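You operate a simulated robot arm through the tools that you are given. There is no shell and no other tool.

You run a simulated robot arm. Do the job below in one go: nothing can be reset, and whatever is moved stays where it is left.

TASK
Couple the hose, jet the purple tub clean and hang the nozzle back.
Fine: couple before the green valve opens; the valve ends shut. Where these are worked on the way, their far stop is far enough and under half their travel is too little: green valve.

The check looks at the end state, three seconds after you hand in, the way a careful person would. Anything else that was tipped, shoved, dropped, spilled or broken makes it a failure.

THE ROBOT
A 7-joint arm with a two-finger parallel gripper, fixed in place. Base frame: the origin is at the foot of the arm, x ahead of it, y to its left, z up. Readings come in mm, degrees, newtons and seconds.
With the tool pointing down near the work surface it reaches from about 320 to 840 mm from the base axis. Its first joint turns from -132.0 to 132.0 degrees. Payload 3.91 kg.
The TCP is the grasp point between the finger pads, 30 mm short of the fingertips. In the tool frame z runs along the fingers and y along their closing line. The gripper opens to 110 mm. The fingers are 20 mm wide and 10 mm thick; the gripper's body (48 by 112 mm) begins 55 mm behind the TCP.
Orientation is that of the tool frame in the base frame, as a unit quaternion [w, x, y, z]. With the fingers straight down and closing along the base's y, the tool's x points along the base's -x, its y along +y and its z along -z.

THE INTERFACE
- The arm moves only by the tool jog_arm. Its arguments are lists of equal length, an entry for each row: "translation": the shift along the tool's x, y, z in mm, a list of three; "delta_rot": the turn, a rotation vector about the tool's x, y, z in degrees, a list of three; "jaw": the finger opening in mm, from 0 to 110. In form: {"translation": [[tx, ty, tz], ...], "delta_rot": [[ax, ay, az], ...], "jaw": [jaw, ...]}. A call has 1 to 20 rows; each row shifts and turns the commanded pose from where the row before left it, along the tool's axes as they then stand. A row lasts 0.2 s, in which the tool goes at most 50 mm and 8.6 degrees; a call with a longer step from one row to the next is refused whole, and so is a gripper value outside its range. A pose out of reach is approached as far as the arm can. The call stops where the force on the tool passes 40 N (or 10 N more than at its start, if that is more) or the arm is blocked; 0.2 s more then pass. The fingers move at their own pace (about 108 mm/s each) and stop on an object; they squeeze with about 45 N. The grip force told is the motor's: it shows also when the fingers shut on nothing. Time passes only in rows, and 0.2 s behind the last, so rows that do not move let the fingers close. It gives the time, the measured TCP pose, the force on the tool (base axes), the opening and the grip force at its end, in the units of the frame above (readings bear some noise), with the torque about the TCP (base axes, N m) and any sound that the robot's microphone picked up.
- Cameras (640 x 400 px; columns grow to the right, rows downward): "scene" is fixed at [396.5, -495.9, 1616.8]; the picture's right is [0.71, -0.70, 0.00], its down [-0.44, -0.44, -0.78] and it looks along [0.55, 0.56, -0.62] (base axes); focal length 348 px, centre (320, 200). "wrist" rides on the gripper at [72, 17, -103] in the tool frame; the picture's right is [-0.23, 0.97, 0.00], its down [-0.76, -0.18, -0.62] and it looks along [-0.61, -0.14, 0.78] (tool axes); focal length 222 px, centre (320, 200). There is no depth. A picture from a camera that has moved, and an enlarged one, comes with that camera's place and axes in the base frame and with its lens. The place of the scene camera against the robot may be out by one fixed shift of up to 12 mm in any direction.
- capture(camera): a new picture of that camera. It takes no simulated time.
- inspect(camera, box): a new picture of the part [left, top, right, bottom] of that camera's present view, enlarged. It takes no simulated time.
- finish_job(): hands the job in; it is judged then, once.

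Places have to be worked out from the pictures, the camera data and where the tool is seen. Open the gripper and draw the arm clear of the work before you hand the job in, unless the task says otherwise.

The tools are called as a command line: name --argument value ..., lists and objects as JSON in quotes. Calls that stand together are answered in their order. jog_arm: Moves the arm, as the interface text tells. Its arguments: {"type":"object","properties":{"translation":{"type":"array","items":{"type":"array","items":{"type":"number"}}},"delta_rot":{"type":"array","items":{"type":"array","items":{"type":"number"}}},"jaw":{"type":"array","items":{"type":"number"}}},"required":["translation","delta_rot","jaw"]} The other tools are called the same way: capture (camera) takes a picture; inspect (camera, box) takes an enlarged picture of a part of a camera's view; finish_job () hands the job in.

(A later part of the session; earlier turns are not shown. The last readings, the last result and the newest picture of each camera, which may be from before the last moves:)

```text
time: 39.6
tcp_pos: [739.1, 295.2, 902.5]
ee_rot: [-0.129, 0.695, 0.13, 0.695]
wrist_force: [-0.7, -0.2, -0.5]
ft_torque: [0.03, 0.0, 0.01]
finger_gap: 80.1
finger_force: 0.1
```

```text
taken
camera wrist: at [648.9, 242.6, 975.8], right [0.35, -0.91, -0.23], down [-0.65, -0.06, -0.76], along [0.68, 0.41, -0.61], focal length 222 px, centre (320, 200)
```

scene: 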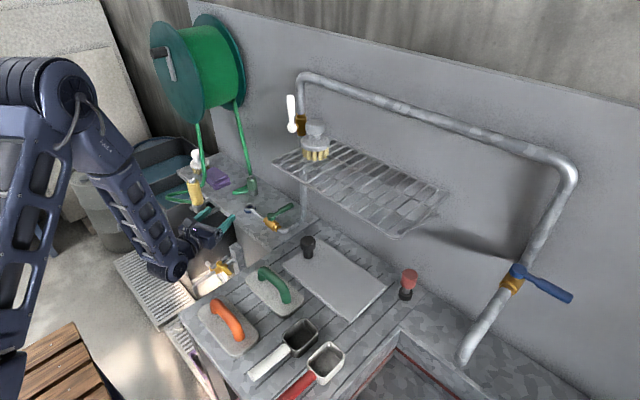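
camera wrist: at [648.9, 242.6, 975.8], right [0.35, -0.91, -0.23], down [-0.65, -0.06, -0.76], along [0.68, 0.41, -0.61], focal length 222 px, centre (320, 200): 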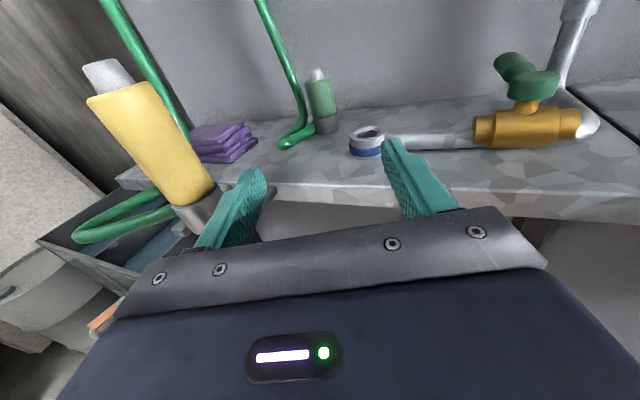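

Excellent view from the stand-off, and the coupling position agrees with (920, 363). I'll zoom in on the coupling, socket and valve.

inspect --camera "wrist" --box '[260, 50, 420, 170]'

inspect --camera "wrist" --box '[440, 30, 620, 160]'

inspect --camera "wrist" --box '[30, 40, 270, 260]'

```text
3.33 times, centred on (340, 110) of wrist
camera zoom: at [648.9, 242.6, 975.8], right [0.35, -0.91, -0.23], down [-0.65, -0.06, -0.76], along [0.68, 0.41, -0.61], focal length 740 px, centre (253, 500)
```

zoom: 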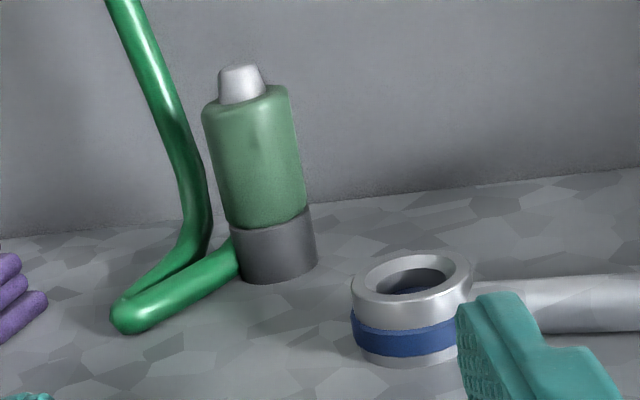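

```text
3.08 times, centred on (530, 95) of wrist
camera zoom: at [648.9, 242.6, 975.8], right [0.35, -0.91, -0.23], down [-0.65, -0.06, -0.76], along [0.68, 0.41, -0.61], focal length 684 px, centre (-326, 523)
```

zoom: 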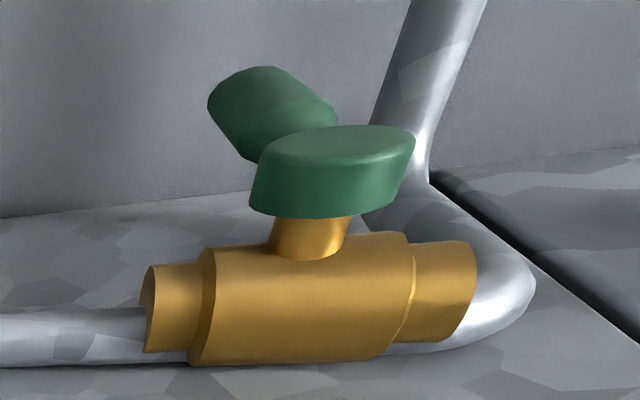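

```text
1.82 times, centred on (150, 150) of wrist
camera zoom: at [648.9, 242.6, 975.8], right [0.35, -0.91, -0.23], down [-0.65, -0.06, -0.76], along [0.68, 0.41, -0.61], focal length 404 px, centre (629, 291)
```

zoom: 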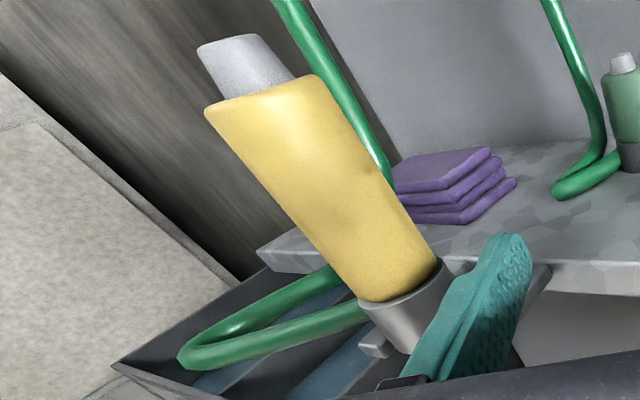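

Measurements agree:

- **Coupling:** axis (922, 364), green body z 885–924, tip 14–18 mm wide.
- **Socket:** hole about 22 mm wide at (868.5, 296), top at z≈876.
- **Hose:** the strand rises at about (938, 406), so I'll grip with the fingertips just past the axis.

I'll advance most of the way at z≈908 with the jaw at 56.

jog_arm --translation '[[5.5, 2, 0], [0, 0, 30], [0, 0, 30], [0, 0, 30], [0, 0, 30], [0, 0, 20]]' --delta_rot '[[0, 0, 0], [0, 0, 0], [0, 0, 0], [0, 0, 0], [0, 0, 0], [0, 0, 0]]' --jaw '[56, 56, 56, 56, 56, 56]'

capture --camera "wrist"

inspect --camera "scene" --box '[140, 140, 300, 280]'

```text
time: 41.0
tcp_pos: [871.8, 342.4, 907.7]
ee_rot: [-0.129, 0.695, 0.129, 0.696]
wrist_force: [0.3, 0.5, 0.4]
ft_torque: [0.0, 0.01, 0.0]
finger_gap: 56.0
finger_force: 0.0
```

```text
taken
camera wrist: at [779.9, 289.3, 981.1], right [0.35, -0.91, -0.23], down [-0.65, -0.06, -0.76], along [0.68, 0.41, -0.61], focal length 222 px, centre (320, 200)
```

wrist: 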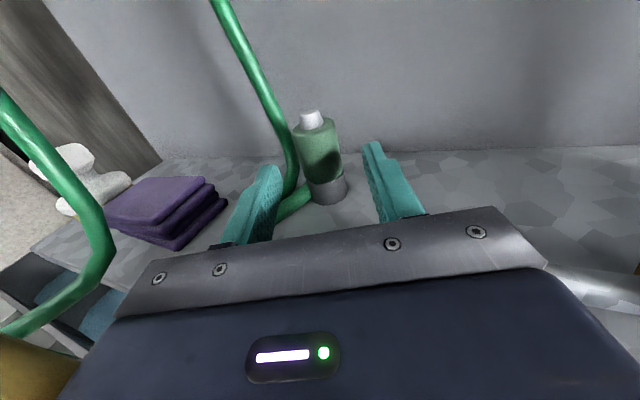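

```text
2.86 times, centred on (220, 210) of scene
camera zoom: at [396.5, -495.9, 1616.8], right [0.71, -0.7, 0.0], down [-0.44, -0.44, -0.78], along [0.55, 0.56, -0.62], focal length 993 px, centre (606, 171)
```

zoom: 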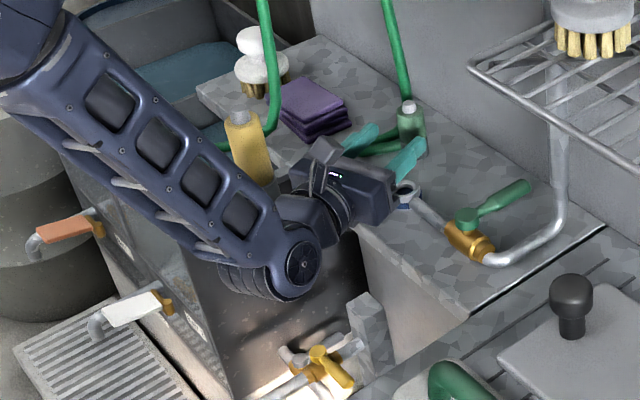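

The coupling is centred between the fingers, with about 39 mm left to go and a 2 mm shift left. I'll advance and close on it.

jog_arm --translation '[[0, -2, 15], [0, 0, 15], [0, 0, 9], [0, 0, 0], [0, 0, 0], [0, 0, 0]]' --delta_rot '[[0, 0, 0], [0, 0, 0], [0, 0, 0], [0, 0, 0], [0, 0, 0], [0, 0, 0]]' --jaw '[56, 56, 56, 56, 30, 20]'

capture --camera "wrist"

```text
time: 42.4
tcp_pos: [904.9, 356.3, 909.4]
ee_rot: [-0.129, 0.695, 0.129, 0.695]
wrist_force: [0.0, -0.7, 0.5]
ft_torque: [-0.01, -0.05, 0.03]
finger_gap: 32.1
finger_force: 44.5
```

```text
taken
camera wrist: at [814.1, 304.7, 982.1], right [0.35, -0.91, -0.23], down [-0.65, -0.06, -0.76], along [0.68, 0.41, -0.61], focal length 222 px, centre (320, 200)
```

wrist: 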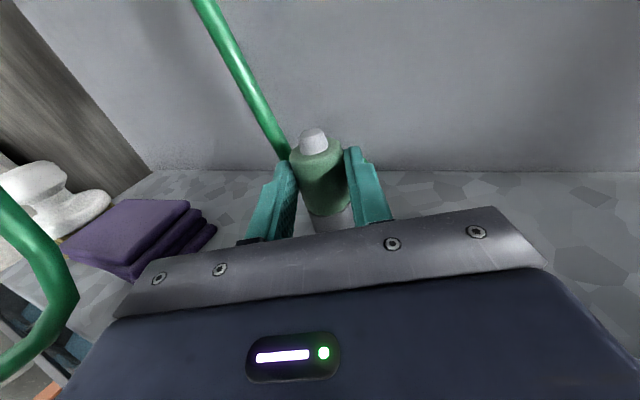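

Gripped at a 32 mm gap with 44 N. I'll lift it straight up 30 mm, then back out to open space.

jog_arm --translation '[[10, 0, 0], [15, 0, 0], [20, 0, 0]]' --delta_rot '[[0, 0, 0], [0, 0, 0], [0, 0, 0]]' --jaw '[20, 20, 20]'

capture --camera "wrist"

inspect --camera "scene" --box '[140, 140, 300, 280]'

```text
time: 43.2
tcp_pos: [903.8, 356.5, 954.9]
ee_rot: [-0.128, 0.696, 0.128, 0.695]
wrist_force: [0.4, -1.2, -0.5]
ft_torque: [0.04, 0.01, 0.06]
finger_gap: 32.1
finger_force: 44.8
```

```text
taken
camera wrist: at [814.0, 304.6, 1027.6], right [0.35, -0.91, -0.23], down [-0.65, -0.06, -0.76], along [0.68, 0.41, -0.61], focal length 222 px, centre (320, 200)
```

wrist: 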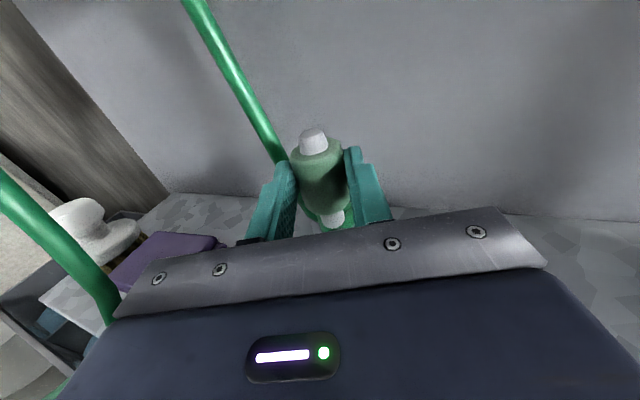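

```text
2.86 times, centred on (220, 210) of scene
camera zoom: at [396.5, -495.9, 1616.8], right [0.71, -0.7, 0.0], down [-0.44, -0.44, -0.78], along [0.55, 0.56, -0.62], focal length 993 px, centre (606, 171)
```

zoom: 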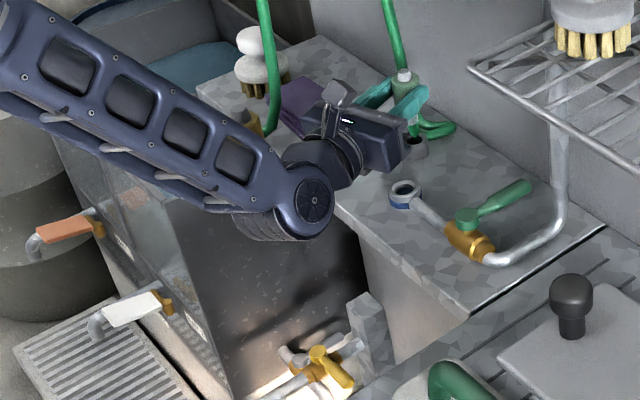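

Important: the gray collar stayed on the shelf. It is a parking cup, and the lifted coupling has another silver plug at its bottom. I'll look closely at what I'm holding.

inspect --camera "wrist" --box '[250, 110, 400, 240]'

inspect --camera "scene" --box '[210, 150, 290, 210]'

```text
3.08 times, centred on (325, 175) of wrist
camera zoom: at [814.0, 304.6, 1027.6], right [0.35, -0.91, -0.23], down [-0.65, -0.06, -0.76], along [0.68, 0.41, -0.61], focal length 684 px, centre (305, 277)
```

zoom: 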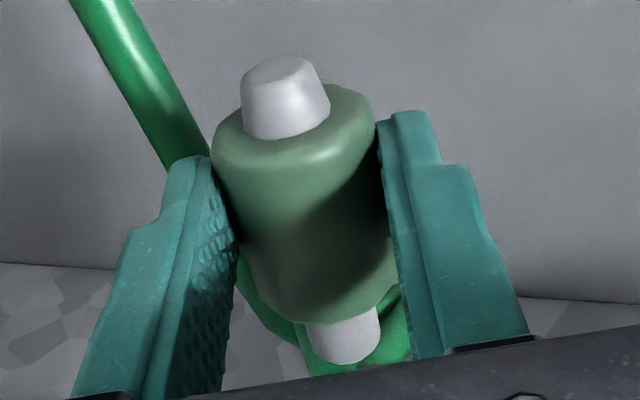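

```text
6.67 times, centred on (250, 180) of scene
camera zoom: at [396.5, -495.9, 1616.8], right [0.71, -0.7, 0.0], down [-0.44, -0.44, -0.78], along [0.55, 0.56, -0.62], focal length 2316 px, centre (787, 333)
```

zoom: 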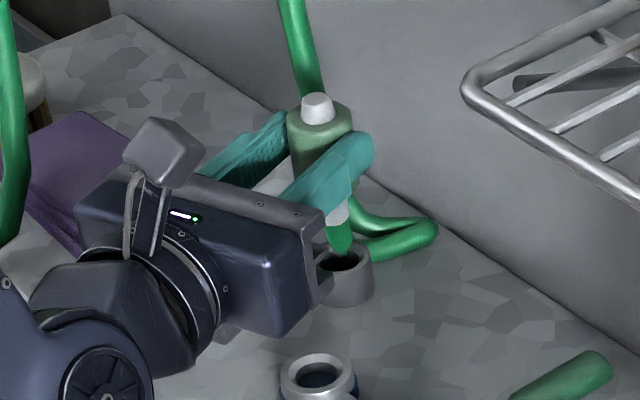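

The plug is the silver tip on top, since the hose leaves from a ferrule at the bottom. So the coupling does need inverting, with a 180° roll. I'll back out to open space, raise, and start the roll in small steps.

jog_arm --translation '[[10, 0, -35], [10, 0, -35], [10, 0, -35], [10, 0, -35], [10, 0, -35], [10, 0, -35]]' --delta_rot '[[0, 0, 0], [0, 0, 0], [0, 0, 0], [0, 0, 0], [0, 0, 0], [0, 0, 0]]' --jaw '[20, 20, 20, 20, 20, 20]'

capture --camera "scene"

```text
time: 44.6
tcp_pos: [708.5, 279.8, 1014.1]
ee_rot: [-0.129, 0.695, 0.129, 0.695]
wrist_force: [0.7, 0.7, -1.4]
ft_torque: [-0.01, 0.01, 0.01]
finger_gap: 32.0
finger_force: 44.9
```

```text
taken
```

scene: 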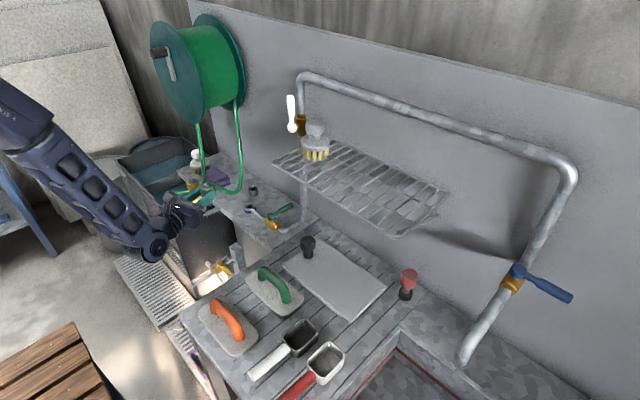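

The hose follows freely. I'll roll +30° and check that the position holds.

jog_arm --translation '[[0, 0, 0], [0, 0, 0], [0, 0, 0], [0, 0, 0]]' --delta_rot '[[0, 0, 7.5], [0, 0, 7.5], [0, 0, 7.5], [0, 0, 7.5]]' --jaw '[20, 20, 20, 20]'

capture --camera "scene"

```text
time: 45.6
tcp_pos: [707.9, 280.3, 1014.8]
ee_rot: [-0.305, 0.705, -0.056, 0.638]
wrist_force: [0.0, -0.1, -0.8]
ft_torque: [-0.02, 0.0, -0.06]
finger_gap: 32.0
finger_force: 44.9
```

```text
taken
```

scene: 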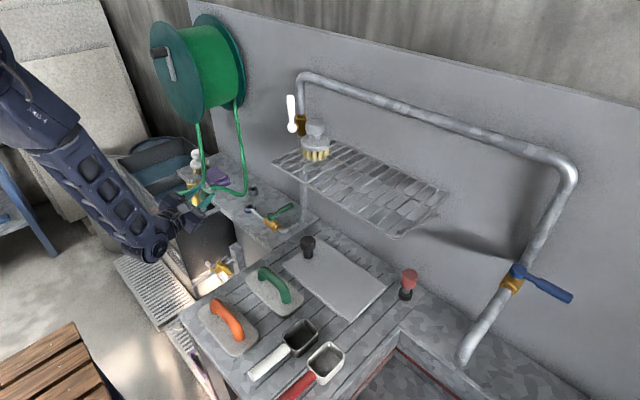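

Roll is fine in this direction. I'll continue another 60°.

jog_arm --translation '[[0, 0, 0], [0, 0, 0], [0, 0, 0], [0, 0, 0], [0, 0, 0], [0, 0, 0], [0, 0, 0], [0, 0, 0]]' --delta_rot '[[0, 0, 7.5], [0, 0, 7.5], [0, 0, 7.5], [0, 0, 7.5], [0, 0, 7.5], [0, 0, 7.5], [0, 0, 7.5], [0, 0, 7.5]]' --jaw '[20, 20, 20, 20, 20, 20, 20, 20]'

capture --camera "scene"

```text
time: 47.4
tcp_pos: [709.2, 281.7, 1014.2]
ee_rot: [0.583, -0.583, 0.4, -0.4]
wrist_force: [-0.6, -0.3, -0.9]
ft_torque: [-0.03, 0.02, 0.0]
finger_gap: 31.9
finger_force: 45.0
```

```text
taken
```

scene: 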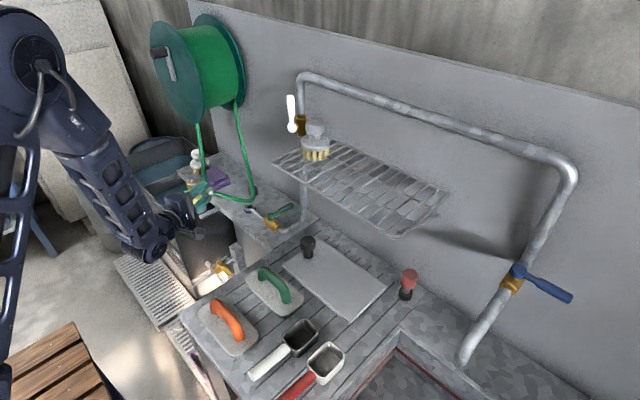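

Ninety degrees done with the position held. I'll continue the remaining 90° in two parts.

jog_arm --translation '[[0, 0, 0], [0, 0, 0], [0, 0, 0], [0, 0, 0], [0, 0, 0], [0, 0, 0]]' --delta_rot '[[0, 0, 7.5], [0, 0, 7.5], [0, 0, 7.5], [0, 0, 7.5], [0, 0, 7.5], [0, 0, 7.5]]' --jaw '[20, 20, 20, 20, 20, 20]'

capture --camera "scene"

```text
time: 48.8
tcp_pos: [707.6, 282.5, 1013.5]
ee_rot: [0.692, -0.384, 0.593, -0.147]
wrist_force: [-0.5, -0.1, -0.9]
ft_torque: [0.02, 0.03, 0.0]
finger_gap: 32.2
finger_force: 44.9
```

```text
taken
```

scene: 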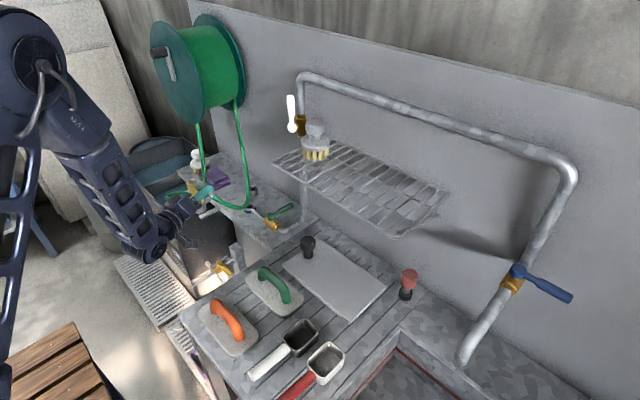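

jog_arm --translation '[[0, 0, 0], [0, 0, 0], [0, 0, 0], [0, 0, 0], [0, 0, 0], [0, 0, 0]]' --delta_rot '[[0, 0, 7.5], [0, 0, 7.5], [0, 0, 7.5], [0, 0, 7.5], [0, 0, 7.5], [0, 0, 7.5]]' --jaw '[20, 20, 20, 20, 20, 20]'

capture --camera "scene"

capture --camera "wrist"

```text
time: 50.2
tcp_pos: [708.7, 282.9, 1015.5]
ee_rot: [0.695, -0.129, 0.695, 0.13]
wrist_force: [-0.3, -0.2, -1.2]
ft_torque: [-0.02, 0.03, -0.03]
finger_gap: 31.9
finger_force: 44.9
```

```text
taken
```

scene: 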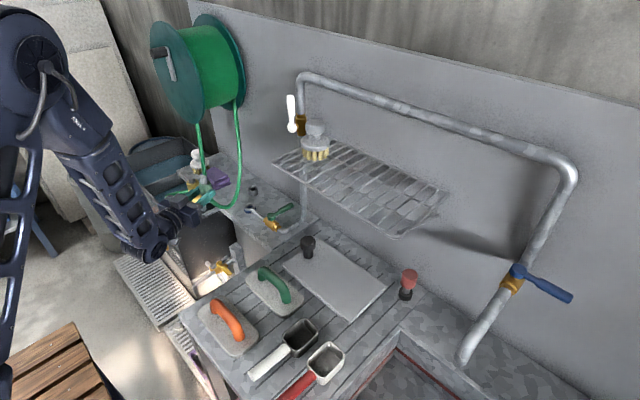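

```text
taken
camera wrist: at [605.2, 261.8, 943.1], right [-0.35, 0.91, 0.23], down [-0.52, -0.39, 0.76], along [0.78, 0.15, 0.61], focal length 222 px, centre (320, 200)
```

wrist: 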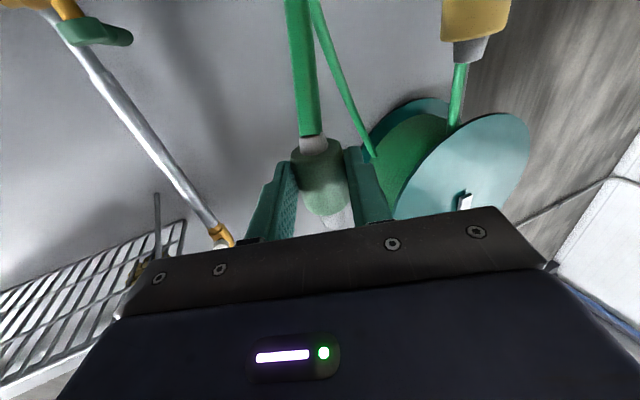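

The roll is complete and the position held. I'll zoom in to confirm the coupling's state in the grip.

inspect --camera "wrist" --box '[240, 90, 400, 240]'

inspect --camera "scene" --box '[160, 150, 280, 250]'

```text
2.67 times, centred on (320, 165) of wrist
camera zoom: at [605.2, 261.8, 943.1], right [-0.35, 0.91, 0.23], down [-0.52, -0.39, 0.76], along [0.78, 0.15, 0.61], focal length 592 px, centre (320, 293)
```

zoom: 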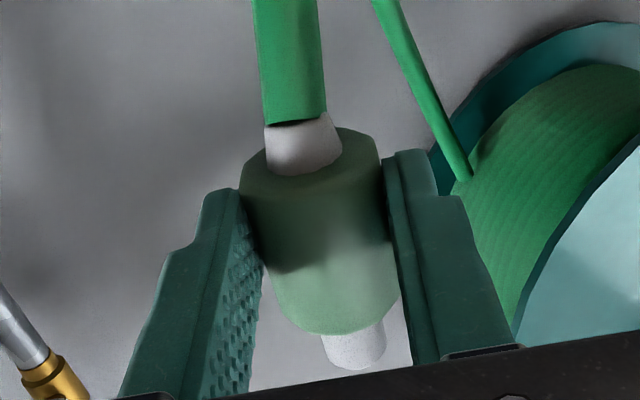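

```text
4.00 times, centred on (220, 200) of scene
camera zoom: at [396.5, -495.9, 1616.8], right [0.71, -0.7, 0.0], down [-0.44, -0.44, -0.78], along [0.55, 0.56, -0.62], focal length 1390 px, centre (720, 200)
```

zoom: 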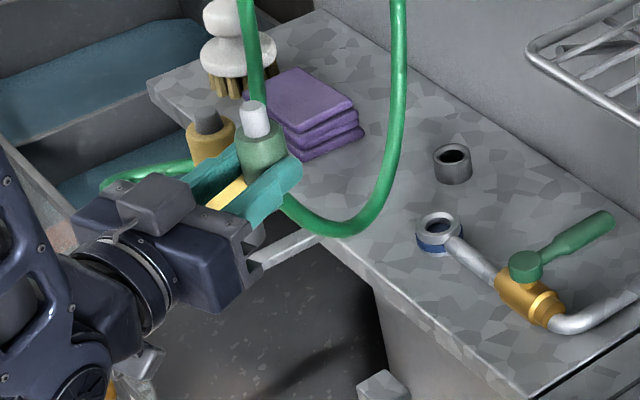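

Both ends carry a silver nub: a short tapered one (originally up) and an 18×20 mm cylindrical one that sat in the cup. The hose just hangs by gravity through the body, so it doesn't show which end it is attached to. I'll roll back 90° so the coupling lies horizontal and see which end the hose hangs from.

jog_arm --translation '[[0, 0, 0], [0, 0, 0], [0, 0, 0], [0, 0, 0], [0, 0, 0], [0, 0, 0], [0, 0, 0], [0, 0, 0], [0, 0, 0], [0, 0, 0], [0, 0, 0], [0, 0, 0]]' --delta_rot '[[0, 0, -7.5], [0, 0, -7.5], [0, 0, -7.5], [0, 0, -7.5], [0, 0, -7.5], [0, 0, -7.5], [0, 0, -7.5], [0, 0, -7.5], [0, 0, -7.5], [0, 0, -7.5], [0, 0, -7.5], [0, 0, -7.5]]' --jaw '[20, 20, 20, 20, 20, 20, 20, 20, 20, 20, 20, 20]'

inspect --camera "wrist" --box '[220, 60, 420, 240]'

inspect --camera "scene" --box '[160, 150, 280, 250]'

```text
time: 52.8
tcp_pos: [708.0, 280.8, 1015.5]
ee_rot: [-0.582, 0.584, -0.4, 0.401]
wrist_force: [0.3, -0.5, -1.0]
ft_torque: [-0.01, 0.02, 0.01]
finger_gap: 32.0
finger_force: 45.0
```

```text
2.22 times, centred on (320, 150) of wrist
camera zoom: at [637.4, 177.0, 998.1], right [-0.08, 0.21, -0.97], down [-0.85, 0.49, 0.18], along [0.51, 0.85, 0.14], focal length 494 px, centre (320, 311)
```

zoom: 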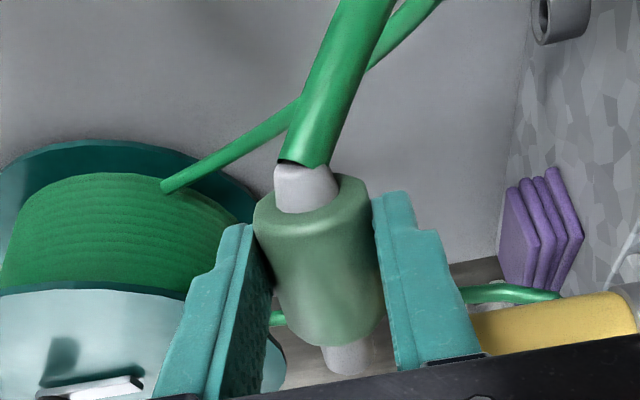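

```text
4.00 times, centred on (220, 200) of scene
camera zoom: at [396.5, -495.9, 1616.8], right [0.71, -0.7, 0.0], down [-0.44, -0.44, -0.78], along [0.55, 0.56, -0.62], focal length 1390 px, centre (720, 200)
```

zoom: 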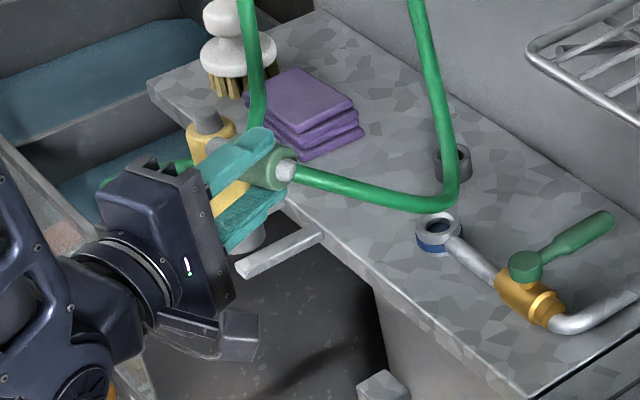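

With the coupling horizontal, the hose leaves from the tapered end. That makes the tapered tip the hose tail and the 18 mm cylindrical nub the plug, so no flip would be needed. I'll roll back another 45° toward upright and check again.

jog_arm --translation '[[0, 0, 0], [0, 0, 0], [0, 0, 0], [0, 0, 0], [0, 0, 0], [0, 0, 0]]' --delta_rot '[[0, 0, -7.5], [0, 0, -7.5], [0, 0, -7.5], [0, 0, -7.5], [0, 0, -7.5], [0, 0, -7.5]]' --jaw '[20, 20, 20, 20, 20, 20]'

inspect --camera "wrist" --box '[220, 60, 420, 240]'

inspect --camera "scene" --box '[160, 150, 280, 250]'

```text
time: 54.2
tcp_pos: [709.3, 282.7, 1015.3]
ee_rot: [-0.385, 0.692, -0.146, 0.593]
wrist_force: [-0.3, 0.3, -0.8]
ft_torque: [0.0, 0.04, -0.01]
finger_gap: 31.9
finger_force: 45.4
```

```text
2.22 times, centred on (320, 150) of wrist
camera zoom: at [634.7, 186.7, 1054.4], right [0.19, -0.49, -0.85], down [-0.82, 0.4, -0.41], along [0.54, 0.77, -0.33], focal length 494 px, centre (320, 311)
```

zoom: 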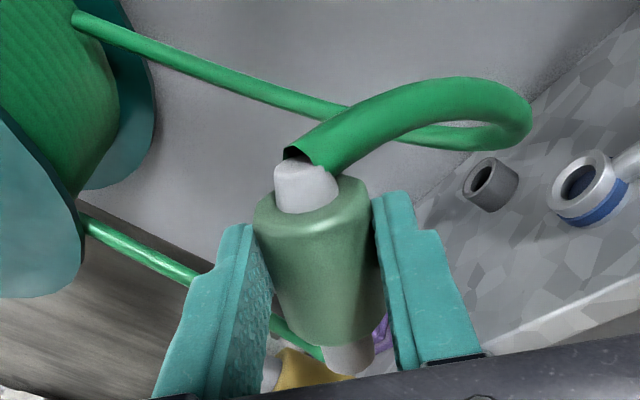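

```text
4.00 times, centred on (220, 200) of scene
camera zoom: at [396.5, -495.9, 1616.8], right [0.71, -0.7, 0.0], down [-0.44, -0.44, -0.78], along [0.55, 0.56, -0.62], focal length 1390 px, centre (720, 200)
```

zoom: 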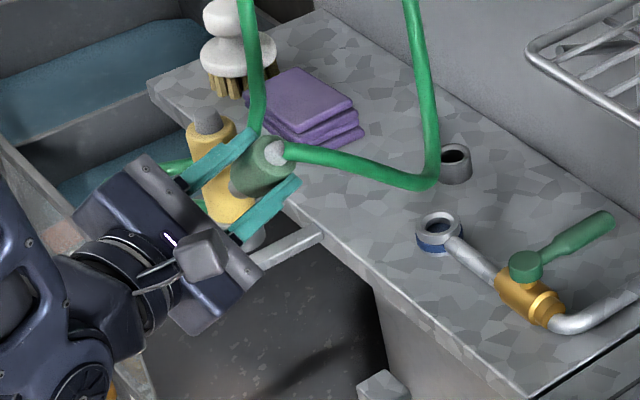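

That settles it: the hose springs from the tapered top, so the lower nub is the plug and the coupling goes into the socket upright. By the same logic the nozzle sprays from its lower end. I'll roll back the last 45° to upright.

jog_arm --translation '[[0, 0, 0], [0, 0, 0], [0, 0, 0], [0, 0, 0], [0, 0, 0], [0, 0, 0]]' --delta_rot '[[0, 0, -7.5], [0, 0, -7.5], [0, 0, -7.5], [0, 0, -7.5], [0, 0, -7.5], [0, 0, -7.5]]' --jaw '[20, 20, 20, 20, 20, 20]'

capture --camera "wrist"

capture --camera "scene"

```text
time: 55.6
tcp_pos: [710.1, 281.9, 1015.7]
ee_rot: [-0.129, 0.695, 0.13, 0.695]
wrist_force: [0.2, -0.7, -1.4]
ft_torque: [0.0, 0.03, 0.01]
finger_gap: 31.8
finger_force: 44.7
```

```text
taken
camera wrist: at [618.1, 229.6, 1087.5], right [0.35, -0.91, -0.23], down [-0.65, -0.06, -0.76], along [0.68, 0.41, -0.61], focal length 222 px, centre (320, 200)
```

wrist: 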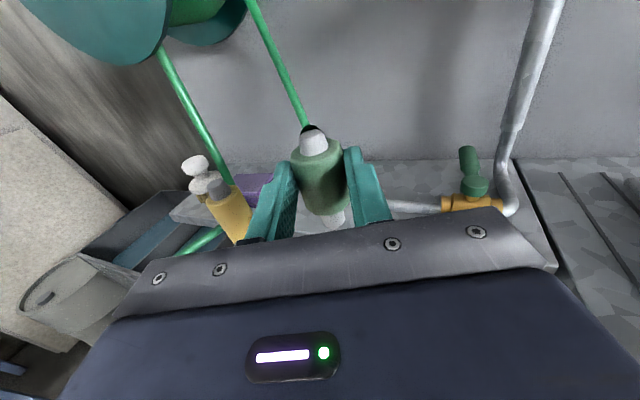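

```text
taken
```

scene: 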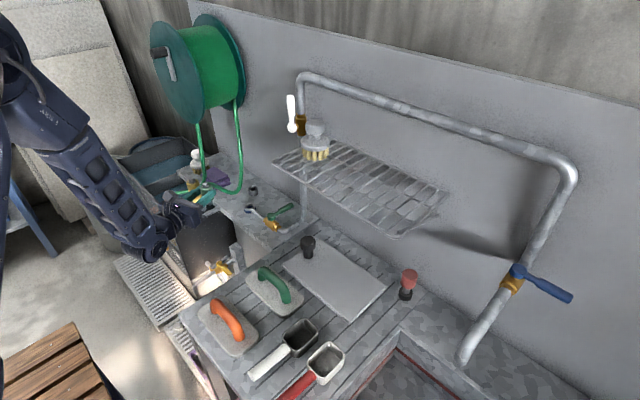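

I'll carry the coupling to about 25 mm above the socket and then compare the plug and the hole in the images.

jog_arm --translation '[[0, 15, 20], [0, 15, 25], [-15, 14, 25], [-20, 0, 25], [-20, 0, 25], [-15, 0, 16]]' --delta_rot '[[0, 0, 0], [0, 0, 0], [0, 0, 0], [0, 0, 0], [0, 0, 0], [0, 0, 0]]' --jaw '[20, 20, 20, 20, 20, 20]'

inspect --camera "wrist" --box '[240, 100, 420, 240]'

inspect --camera "scene" --box '[210, 170, 290, 230]'

```text
time: 57.0
tcp_pos: [790.7, 298.2, 965.0]
ee_rot: [-0.129, 0.694, 0.129, 0.696]
wrist_force: [0.1, 1.3, -1.4]
ft_torque: [0.0, -0.01, -0.03]
finger_gap: 32.1
finger_force: 44.7
out of reach, approached as far as the arm can: row 1, 2, 3
```

```text
2.86 times, centred on (330, 170) of wrist
camera zoom: at [699.6, 245.9, 1036.8], right [0.35, -0.91, -0.23], down [-0.65, -0.06, -0.76], along [0.68, 0.41, -0.61], focal length 635 px, centre (291, 286)
```

zoom: 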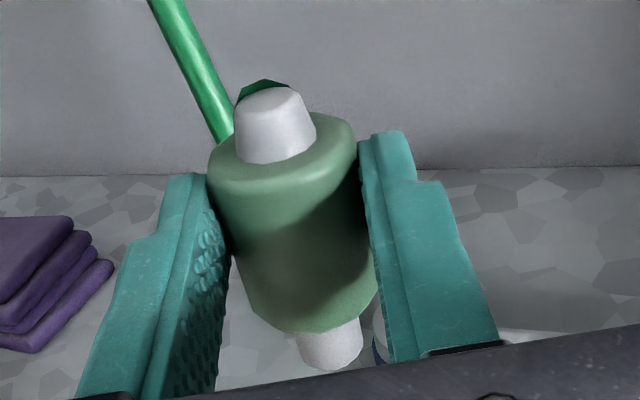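

```text
6.67 times, centred on (250, 200) of scene
camera zoom: at [396.5, -495.9, 1616.8], right [0.71, -0.7, 0.0], down [-0.44, -0.44, -0.78], along [0.55, 0.56, -0.62], focal length 2316 px, centre (787, 200)
```

zoom: 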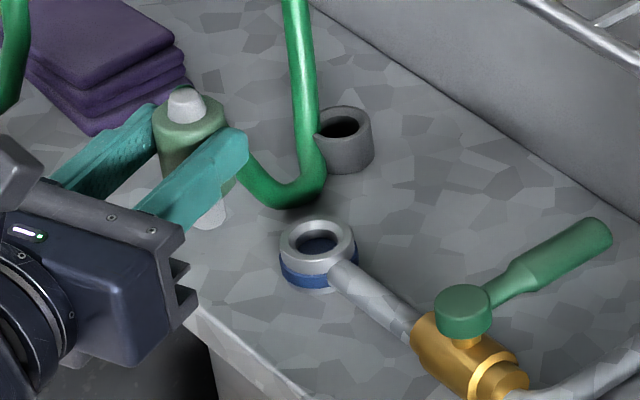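

Some of the sideways rows hit a joint limit, and I'm at (790.7, 298, 965). I'll go forward and down first, then shift right in small steps.

jog_arm --translation '[[0, 0, 25], [0, 5, 20], [0, 10, 10], [0, 10, 0], [0, 5, 0]]' --delta_rot '[[0, 0, 0], [0, 0, 0], [0, 0, 0], [0, 0, 0], [0, 0, 0]]' --jaw '[20, 20, 20, 20, 20]'

capture --camera "wrist"

inspect --camera "scene" --box '[210, 170, 290, 230]'

```text
time: 58.2
tcp_pos: [824.1, 309.7, 963.7]
ee_rot: [-0.129, 0.695, 0.129, 0.696]
wrist_force: [-0.6, 1.0, -1.5]
ft_torque: [-0.01, 0.0, 0.0]
finger_gap: 32.0
finger_force: 44.6
out of reach, approached as far as the arm can: row 2, 3, 4, 5
```

```text
taken
camera wrist: at [733.3, 257.6, 1037.1], right [0.35, -0.91, -0.23], down [-0.64, -0.06, -0.76], along [0.68, 0.41, -0.61], focal length 222 px, centre (320, 200)
```

wrist: 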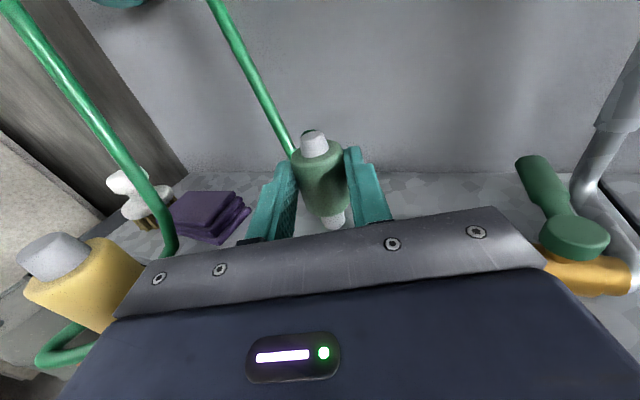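

```text
6.67 times, centred on (250, 200) of scene
camera zoom: at [396.5, -495.9, 1616.8], right [0.71, -0.7, 0.0], down [-0.44, -0.44, -0.78], along [0.55, 0.56, -0.62], focal length 2316 px, centre (787, 200)
```

zoom: 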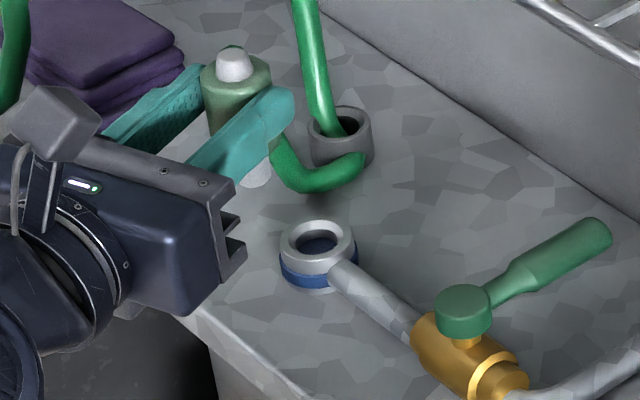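

The limit is on yaw relative to the arm's azimuth. I'll reduce the yaw by 8° in place (still clear of everything) and then shift toward the socket.

jog_arm --translation '[[0, 0, 0], [0, 0, 0], [0, 8, 8], [0, 8, 8], [0, 7, 7]]' --delta_rot '[[-4, 0, 0], [-4, 0, 0], [0, 0, 0], [0, 0, 0], [0, 0, 0]]' --jaw '[20, 20, 20, 20, 20]'

capture --camera "wrist"

inspect --camera "scene" --box '[210, 170, 290, 230]'

```text
time: 59.4
tcp_pos: [851.8, 292.9, 963.7]
ee_rot: [-0.08, 0.703, 0.08, 0.702]
wrist_force: [0.4, 0.1, 0.3]
ft_torque: [-0.01, 0.01, -0.05]
finger_gap: 31.9
finger_force: 45.2
```

```text
taken
camera wrist: at [755.0, 253.7, 1036.5], right [0.22, -0.95, -0.23], down [-0.65, 0.03, -0.76], along [0.73, 0.31, -0.61], focal length 222 px, centre (320, 200)
```

wrist: 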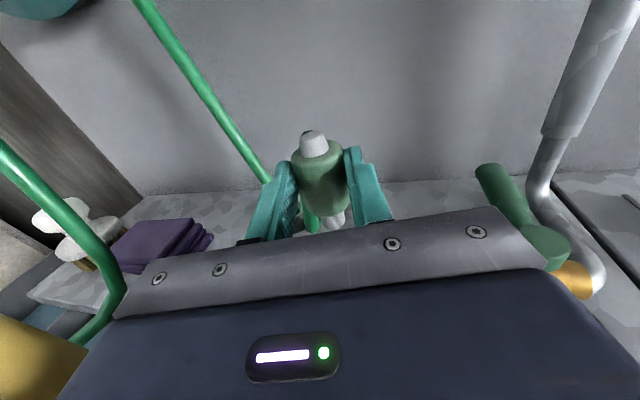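

```text
6.67 times, centred on (250, 200) of scene
camera zoom: at [396.5, -495.9, 1616.8], right [0.71, -0.7, 0.0], down [-0.44, -0.44, -0.78], along [0.55, 0.56, -0.62], focal length 2316 px, centre (787, 200)
```

zoom: 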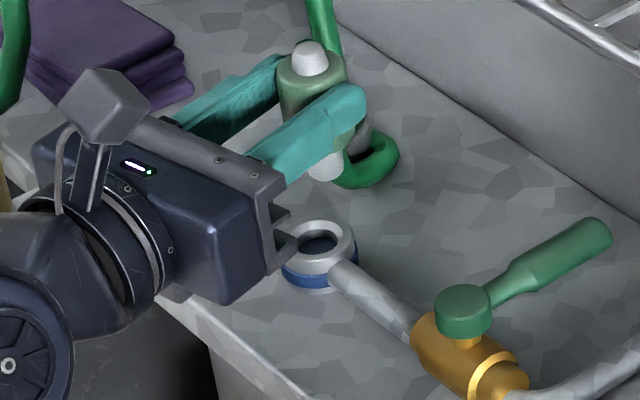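

At (851.8, 292.9, 963.7). The wrist camera can't see the socket from here, so I'll align using the scene camera, zoomed in tight on the plug and socket.

inspect --camera "scene" --box '[236, 172, 272, 212]'

inspect --camera "wrist" --box '[280, 120, 380, 240]'

```text
10.00 times, centred on (254, 192) of scene
camera zoom: at [396.5, -495.9, 1616.8], right [0.71, -0.7, 0.0], down [-0.44, -0.44, -0.78], along [0.55, 0.56, -0.62], focal length 3475 px, centre (980, 280)
```

zoom: 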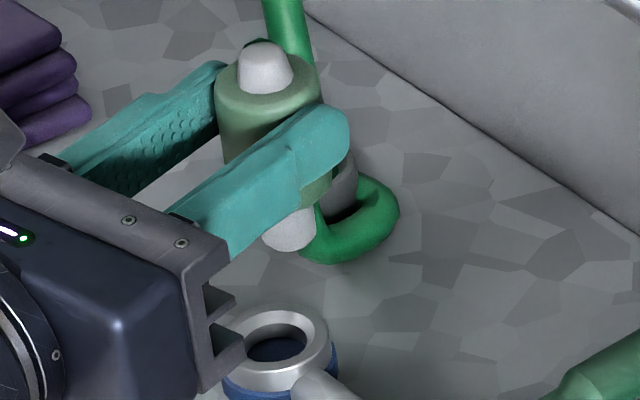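

```text
3.33 times, centred on (330, 180) of wrist
camera zoom: at [755.0, 253.7, 1036.5], right [0.22, -0.95, -0.23], down [-0.65, 0.03, -0.76], along [0.73, 0.31, -0.61], focal length 740 px, centre (287, 267)
```

zoom: 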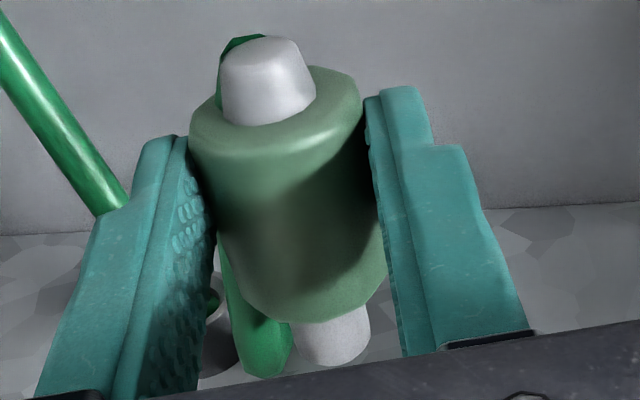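

Reconciling all the views, including the scene camera's measured offset at the parking cup, the socket is really at about (859, 295, 880.5), some 10 mm nearer than first thought. I'll shift back 10 mm, lower until the plug is just above the ring, and check again.

jog_arm --translation '[[0, -2.3, -9.7], [-10, 0, 0], [-10, 0, 0], [-8, 0, 0]]' --delta_rot '[[0, 0, 0], [0, 0, 0], [0, 0, 0], [0, 0, 0]]' --jaw '[20, 20, 20, 20]'

inspect --camera "scene" --box '[236, 180, 272, 216]'

capture --camera "scene"

```text
time: 60.4
tcp_pos: [841.8, 293.6, 937.2]
ee_rot: [-0.081, 0.703, 0.081, 0.702]
wrist_force: [-0.8, 0.1, -0.8]
ft_torque: [0.02, 0.04, -0.02]
finger_gap: 31.7
finger_force: 44.9
```

```text
11.11 times, centred on (254, 198) of scene
camera zoom: at [396.5, -495.9, 1616.8], right [0.71, -0.7, 0.0], down [-0.44, -0.44, -0.78], along [0.55, 0.56, -0.62], focal length 3861 px, centre (1053, 222)
```

zoom: 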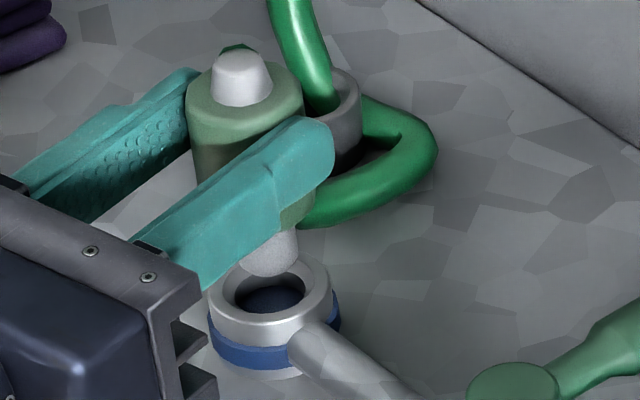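

```text
taken
```

scene: 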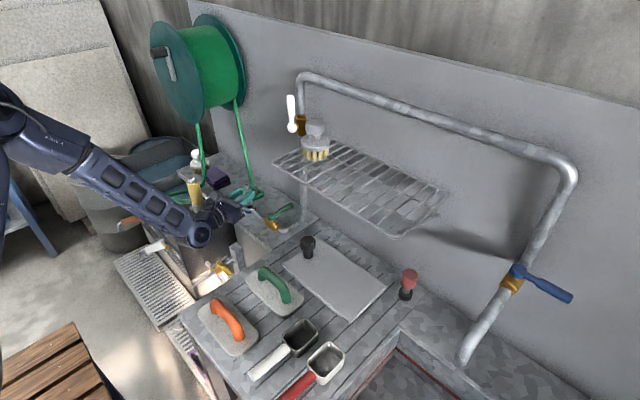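

The plug is now just above the ring and within about 2 mm of centre. I'll nudge 1.5 mm left and lower gently in 3 mm rows.

jog_arm --translation '[[0, -1.5, 0.3], [-3, 0, 0], [-3, 0, 0], [-3, 0, 0], [-2, 0, 0]]' --delta_rot '[[0, 0, 0], [0, 0, 0], [0, 0, 0], [0, 0, 0], [0, 0, 0]]' --jaw '[20, 20, 20, 20, 20]'

inspect --camera "scene" --box '[236, 180, 272, 216]'

```text
time: 61.6
tcp_pos: [842.8, 295.0, 928.6]
ee_rot: [-0.08, 0.701, 0.079, 0.704]
wrist_force: [1.9, 1.3, 31.8]
ft_torque: [0.39, -0.89, -0.01]
finger_gap: 32.0
finger_force: 45.1
```

```text
11.11 times, centred on (254, 198) of scene
camera zoom: at [396.5, -495.9, 1616.8], right [0.71, -0.7, 0.0], down [-0.44, -0.44, -0.78], along [0.55, 0.56, -0.62], focal length 3861 px, centre (1053, 222)
```

zoom: 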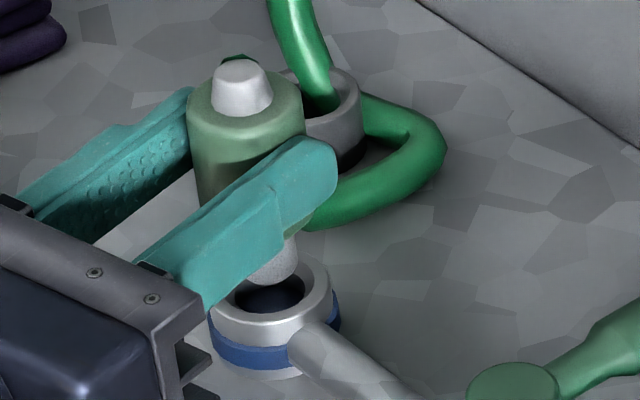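

Contact at 32 N: the torque puts the contact on the far-left edge of the plug, and the picture shows the hole open toward the near right. I'll lift 5 mm, shift (−3.9, −3.1), and look.

jog_arm --translation '[[5, 0, 0], [0, 2.1, -4.5], [0, 0, 0]]' --delta_rot '[[0, 0, 0], [0, 0, 0], [0, 0, 0]]' --jaw '[20, 20, 20]'

inspect --camera "scene" --box '[238, 186, 268, 216]'

inspect --camera "wrist" --box '[280, 120, 380, 240]'

```text
time: 62.4
tcp_pos: [837.7, 292.5, 930.2]
ee_rot: [-0.08, 0.703, 0.08, 0.702]
wrist_force: [0.8, -1.1, -0.8]
ft_torque: [-0.02, 0.03, 0.02]
finger_gap: 31.7
finger_force: 44.6
```

```text
13.33 times, centred on (253, 201) of scene
camera zoom: at [396.5, -495.9, 1616.8], right [0.71, -0.7, 0.0], down [-0.44, -0.44, -0.78], along [0.55, 0.56, -0.62], focal length 4633 px, centre (1213, 187)
```

zoom: 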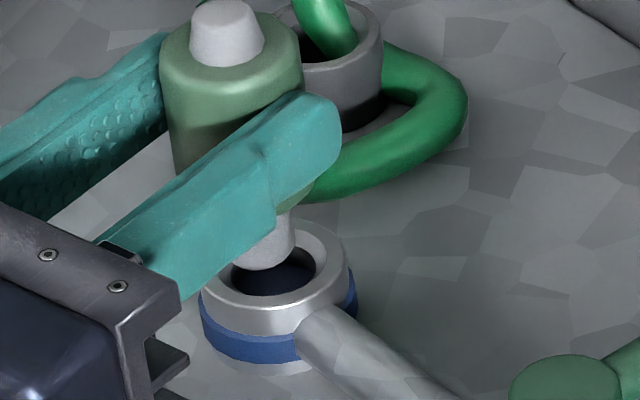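

```text
3.33 times, centred on (330, 180) of wrist
camera zoom: at [740.6, 252.9, 1003.3], right [0.22, -0.95, -0.23], down [-0.65, 0.03, -0.76], along [0.73, 0.31, -0.61], focal length 740 px, centre (287, 267)
```

zoom: 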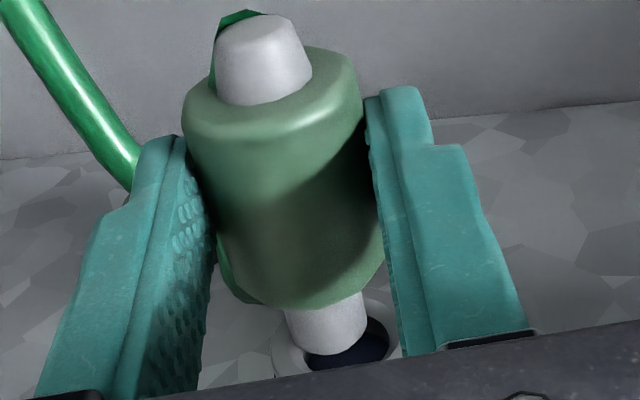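

The coupling slid up about 4 mm in the grip, and the wrist camera now sees the hole beside the plug. I'll zoom in closer.

inspect --camera "wrist" --box '[310, 200, 360, 236]'

inspect --camera "scene" --box '[244, 196, 262, 214]'

```text
11.11 times, centred on (335, 218) of wrist
camera zoom: at [740.6, 252.9, 1003.3], right [0.22, -0.95, -0.23], down [-0.65, 0.03, -0.76], along [0.73, 0.31, -0.61], focal length 2468 px, centre (153, 0)
```

zoom: 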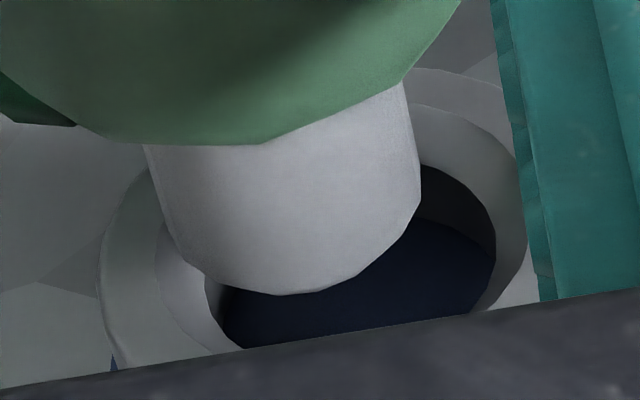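

```text
16.00 times, centred on (253, 205) of scene
camera zoom: at [396.5, -495.9, 1616.8], right [0.71, -0.7, 0.0], down [-0.44, -0.44, -0.78], along [0.55, 0.56, -0.62], focal length 5560 px, centre (1392, 120)
```

zoom: 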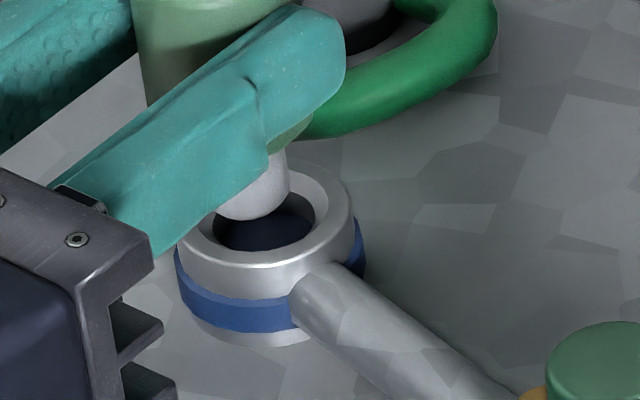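

The close view shows the plug is about 2.5–3 mm left of the hole centre. I'll shift right 2.7 mm and forward 1 mm and re-check.

jog_arm --translation '[[0, 2.7, 1], [0, 0, 0]]' --delta_rot '[[0, 0, 0], [0, 0, 0]]' --jaw '[20, 20]'

inspect --camera "wrist" --box '[310, 200, 360, 236]'

inspect --camera "scene" --box '[244, 196, 262, 214]'

```text
time: 63.0
tcp_pos: [839.0, 289.4, 930.9]
ee_rot: [-0.08, 0.703, 0.08, 0.702]
wrist_force: [0.3, 0.5, -0.3]
ft_torque: [0.0, 0.05, 0.0]
finger_gap: 31.7
finger_force: 45.0
```

```text
11.11 times, centred on (335, 218) of wrist
camera zoom: at [742.5, 250.7, 1003.4], right [0.22, -0.95, -0.23], down [-0.65, 0.03, -0.76], along [0.73, 0.31, -0.61], focal length 2468 px, centre (153, 0)
```

zoom: 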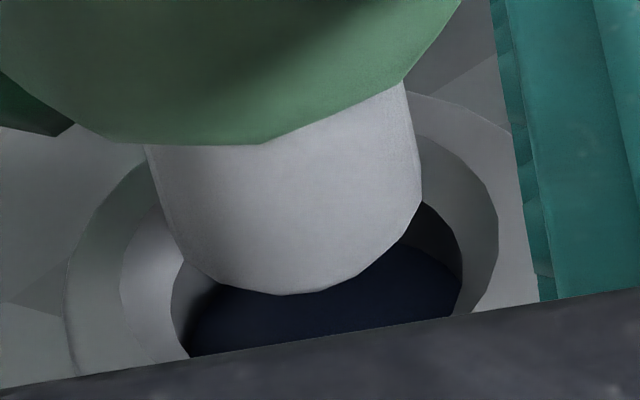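

```text
16.00 times, centred on (253, 205) of scene
camera zoom: at [396.5, -495.9, 1616.8], right [0.71, -0.7, 0.0], down [-0.44, -0.44, -0.78], along [0.55, 0.56, -0.62], focal length 5560 px, centre (1392, 120)
```

zoom: 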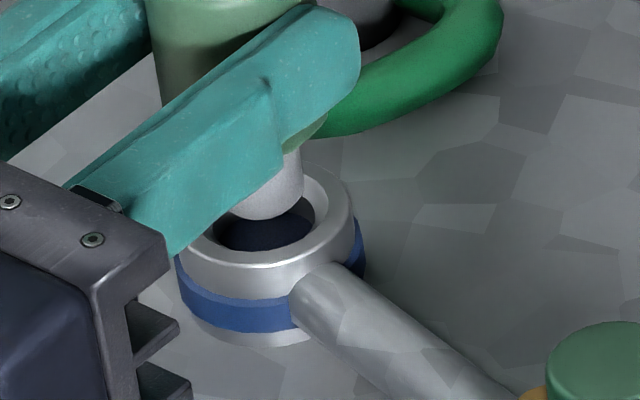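

Both views now show the plug centred over the hole, about 4 mm above it. I'll lower in small rows.

jog_arm --translation '[[-3, 0, 0], [-3, 0, 0], [-3, 0, 0], [-3, 0, 0]]' --delta_rot '[[0, 0, 0], [0, 0, 0], [0, 0, 0], [0, 0, 0]]' --jaw '[20, 20, 20, 20]'

inspect --camera "wrist" --box '[310, 200, 360, 236]'

inspect --camera "scene" --box '[244, 196, 262, 214]'

```text
time: 64.0
tcp_pos: [839.4, 290.1, 919.5]
ee_rot: [-0.08, 0.703, 0.08, 0.703]
wrist_force: [-0.3, 0.7, -1.8]
ft_torque: [0.01, 0.03, -0.02]
finger_gap: 31.9
finger_force: 45.3
```

```text
11.11 times, centred on (335, 218) of wrist
camera zoom: at [742.1, 249.9, 991.6], right [0.22, -0.95, -0.23], down [-0.65, 0.03, -0.76], along [0.73, 0.31, -0.61], focal length 2468 px, centre (153, 0)
```

zoom: 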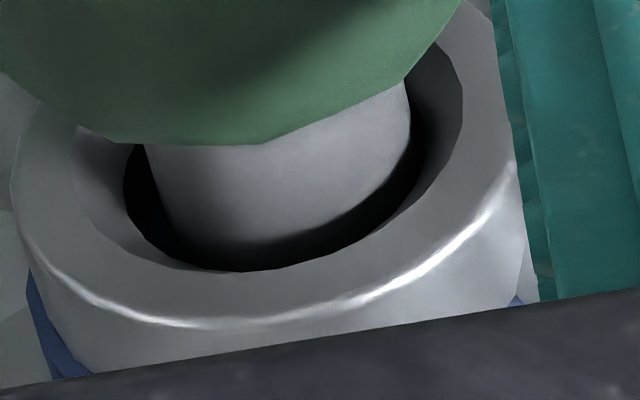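

```text
16.00 times, centred on (253, 205) of scene
camera zoom: at [396.5, -495.9, 1616.8], right [0.71, -0.7, 0.0], down [-0.44, -0.44, -0.78], along [0.55, 0.56, -0.62], focal length 5560 px, centre (1392, 120)
```

zoom: 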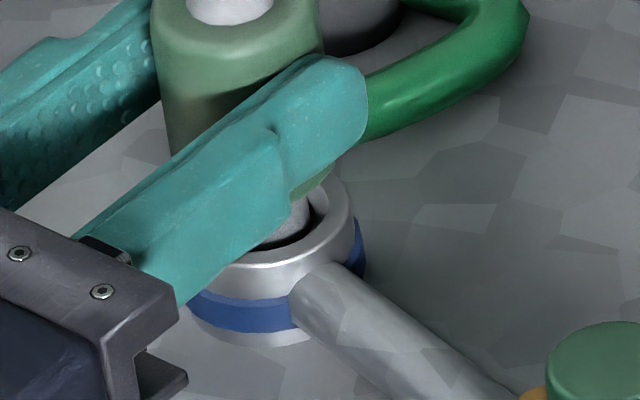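

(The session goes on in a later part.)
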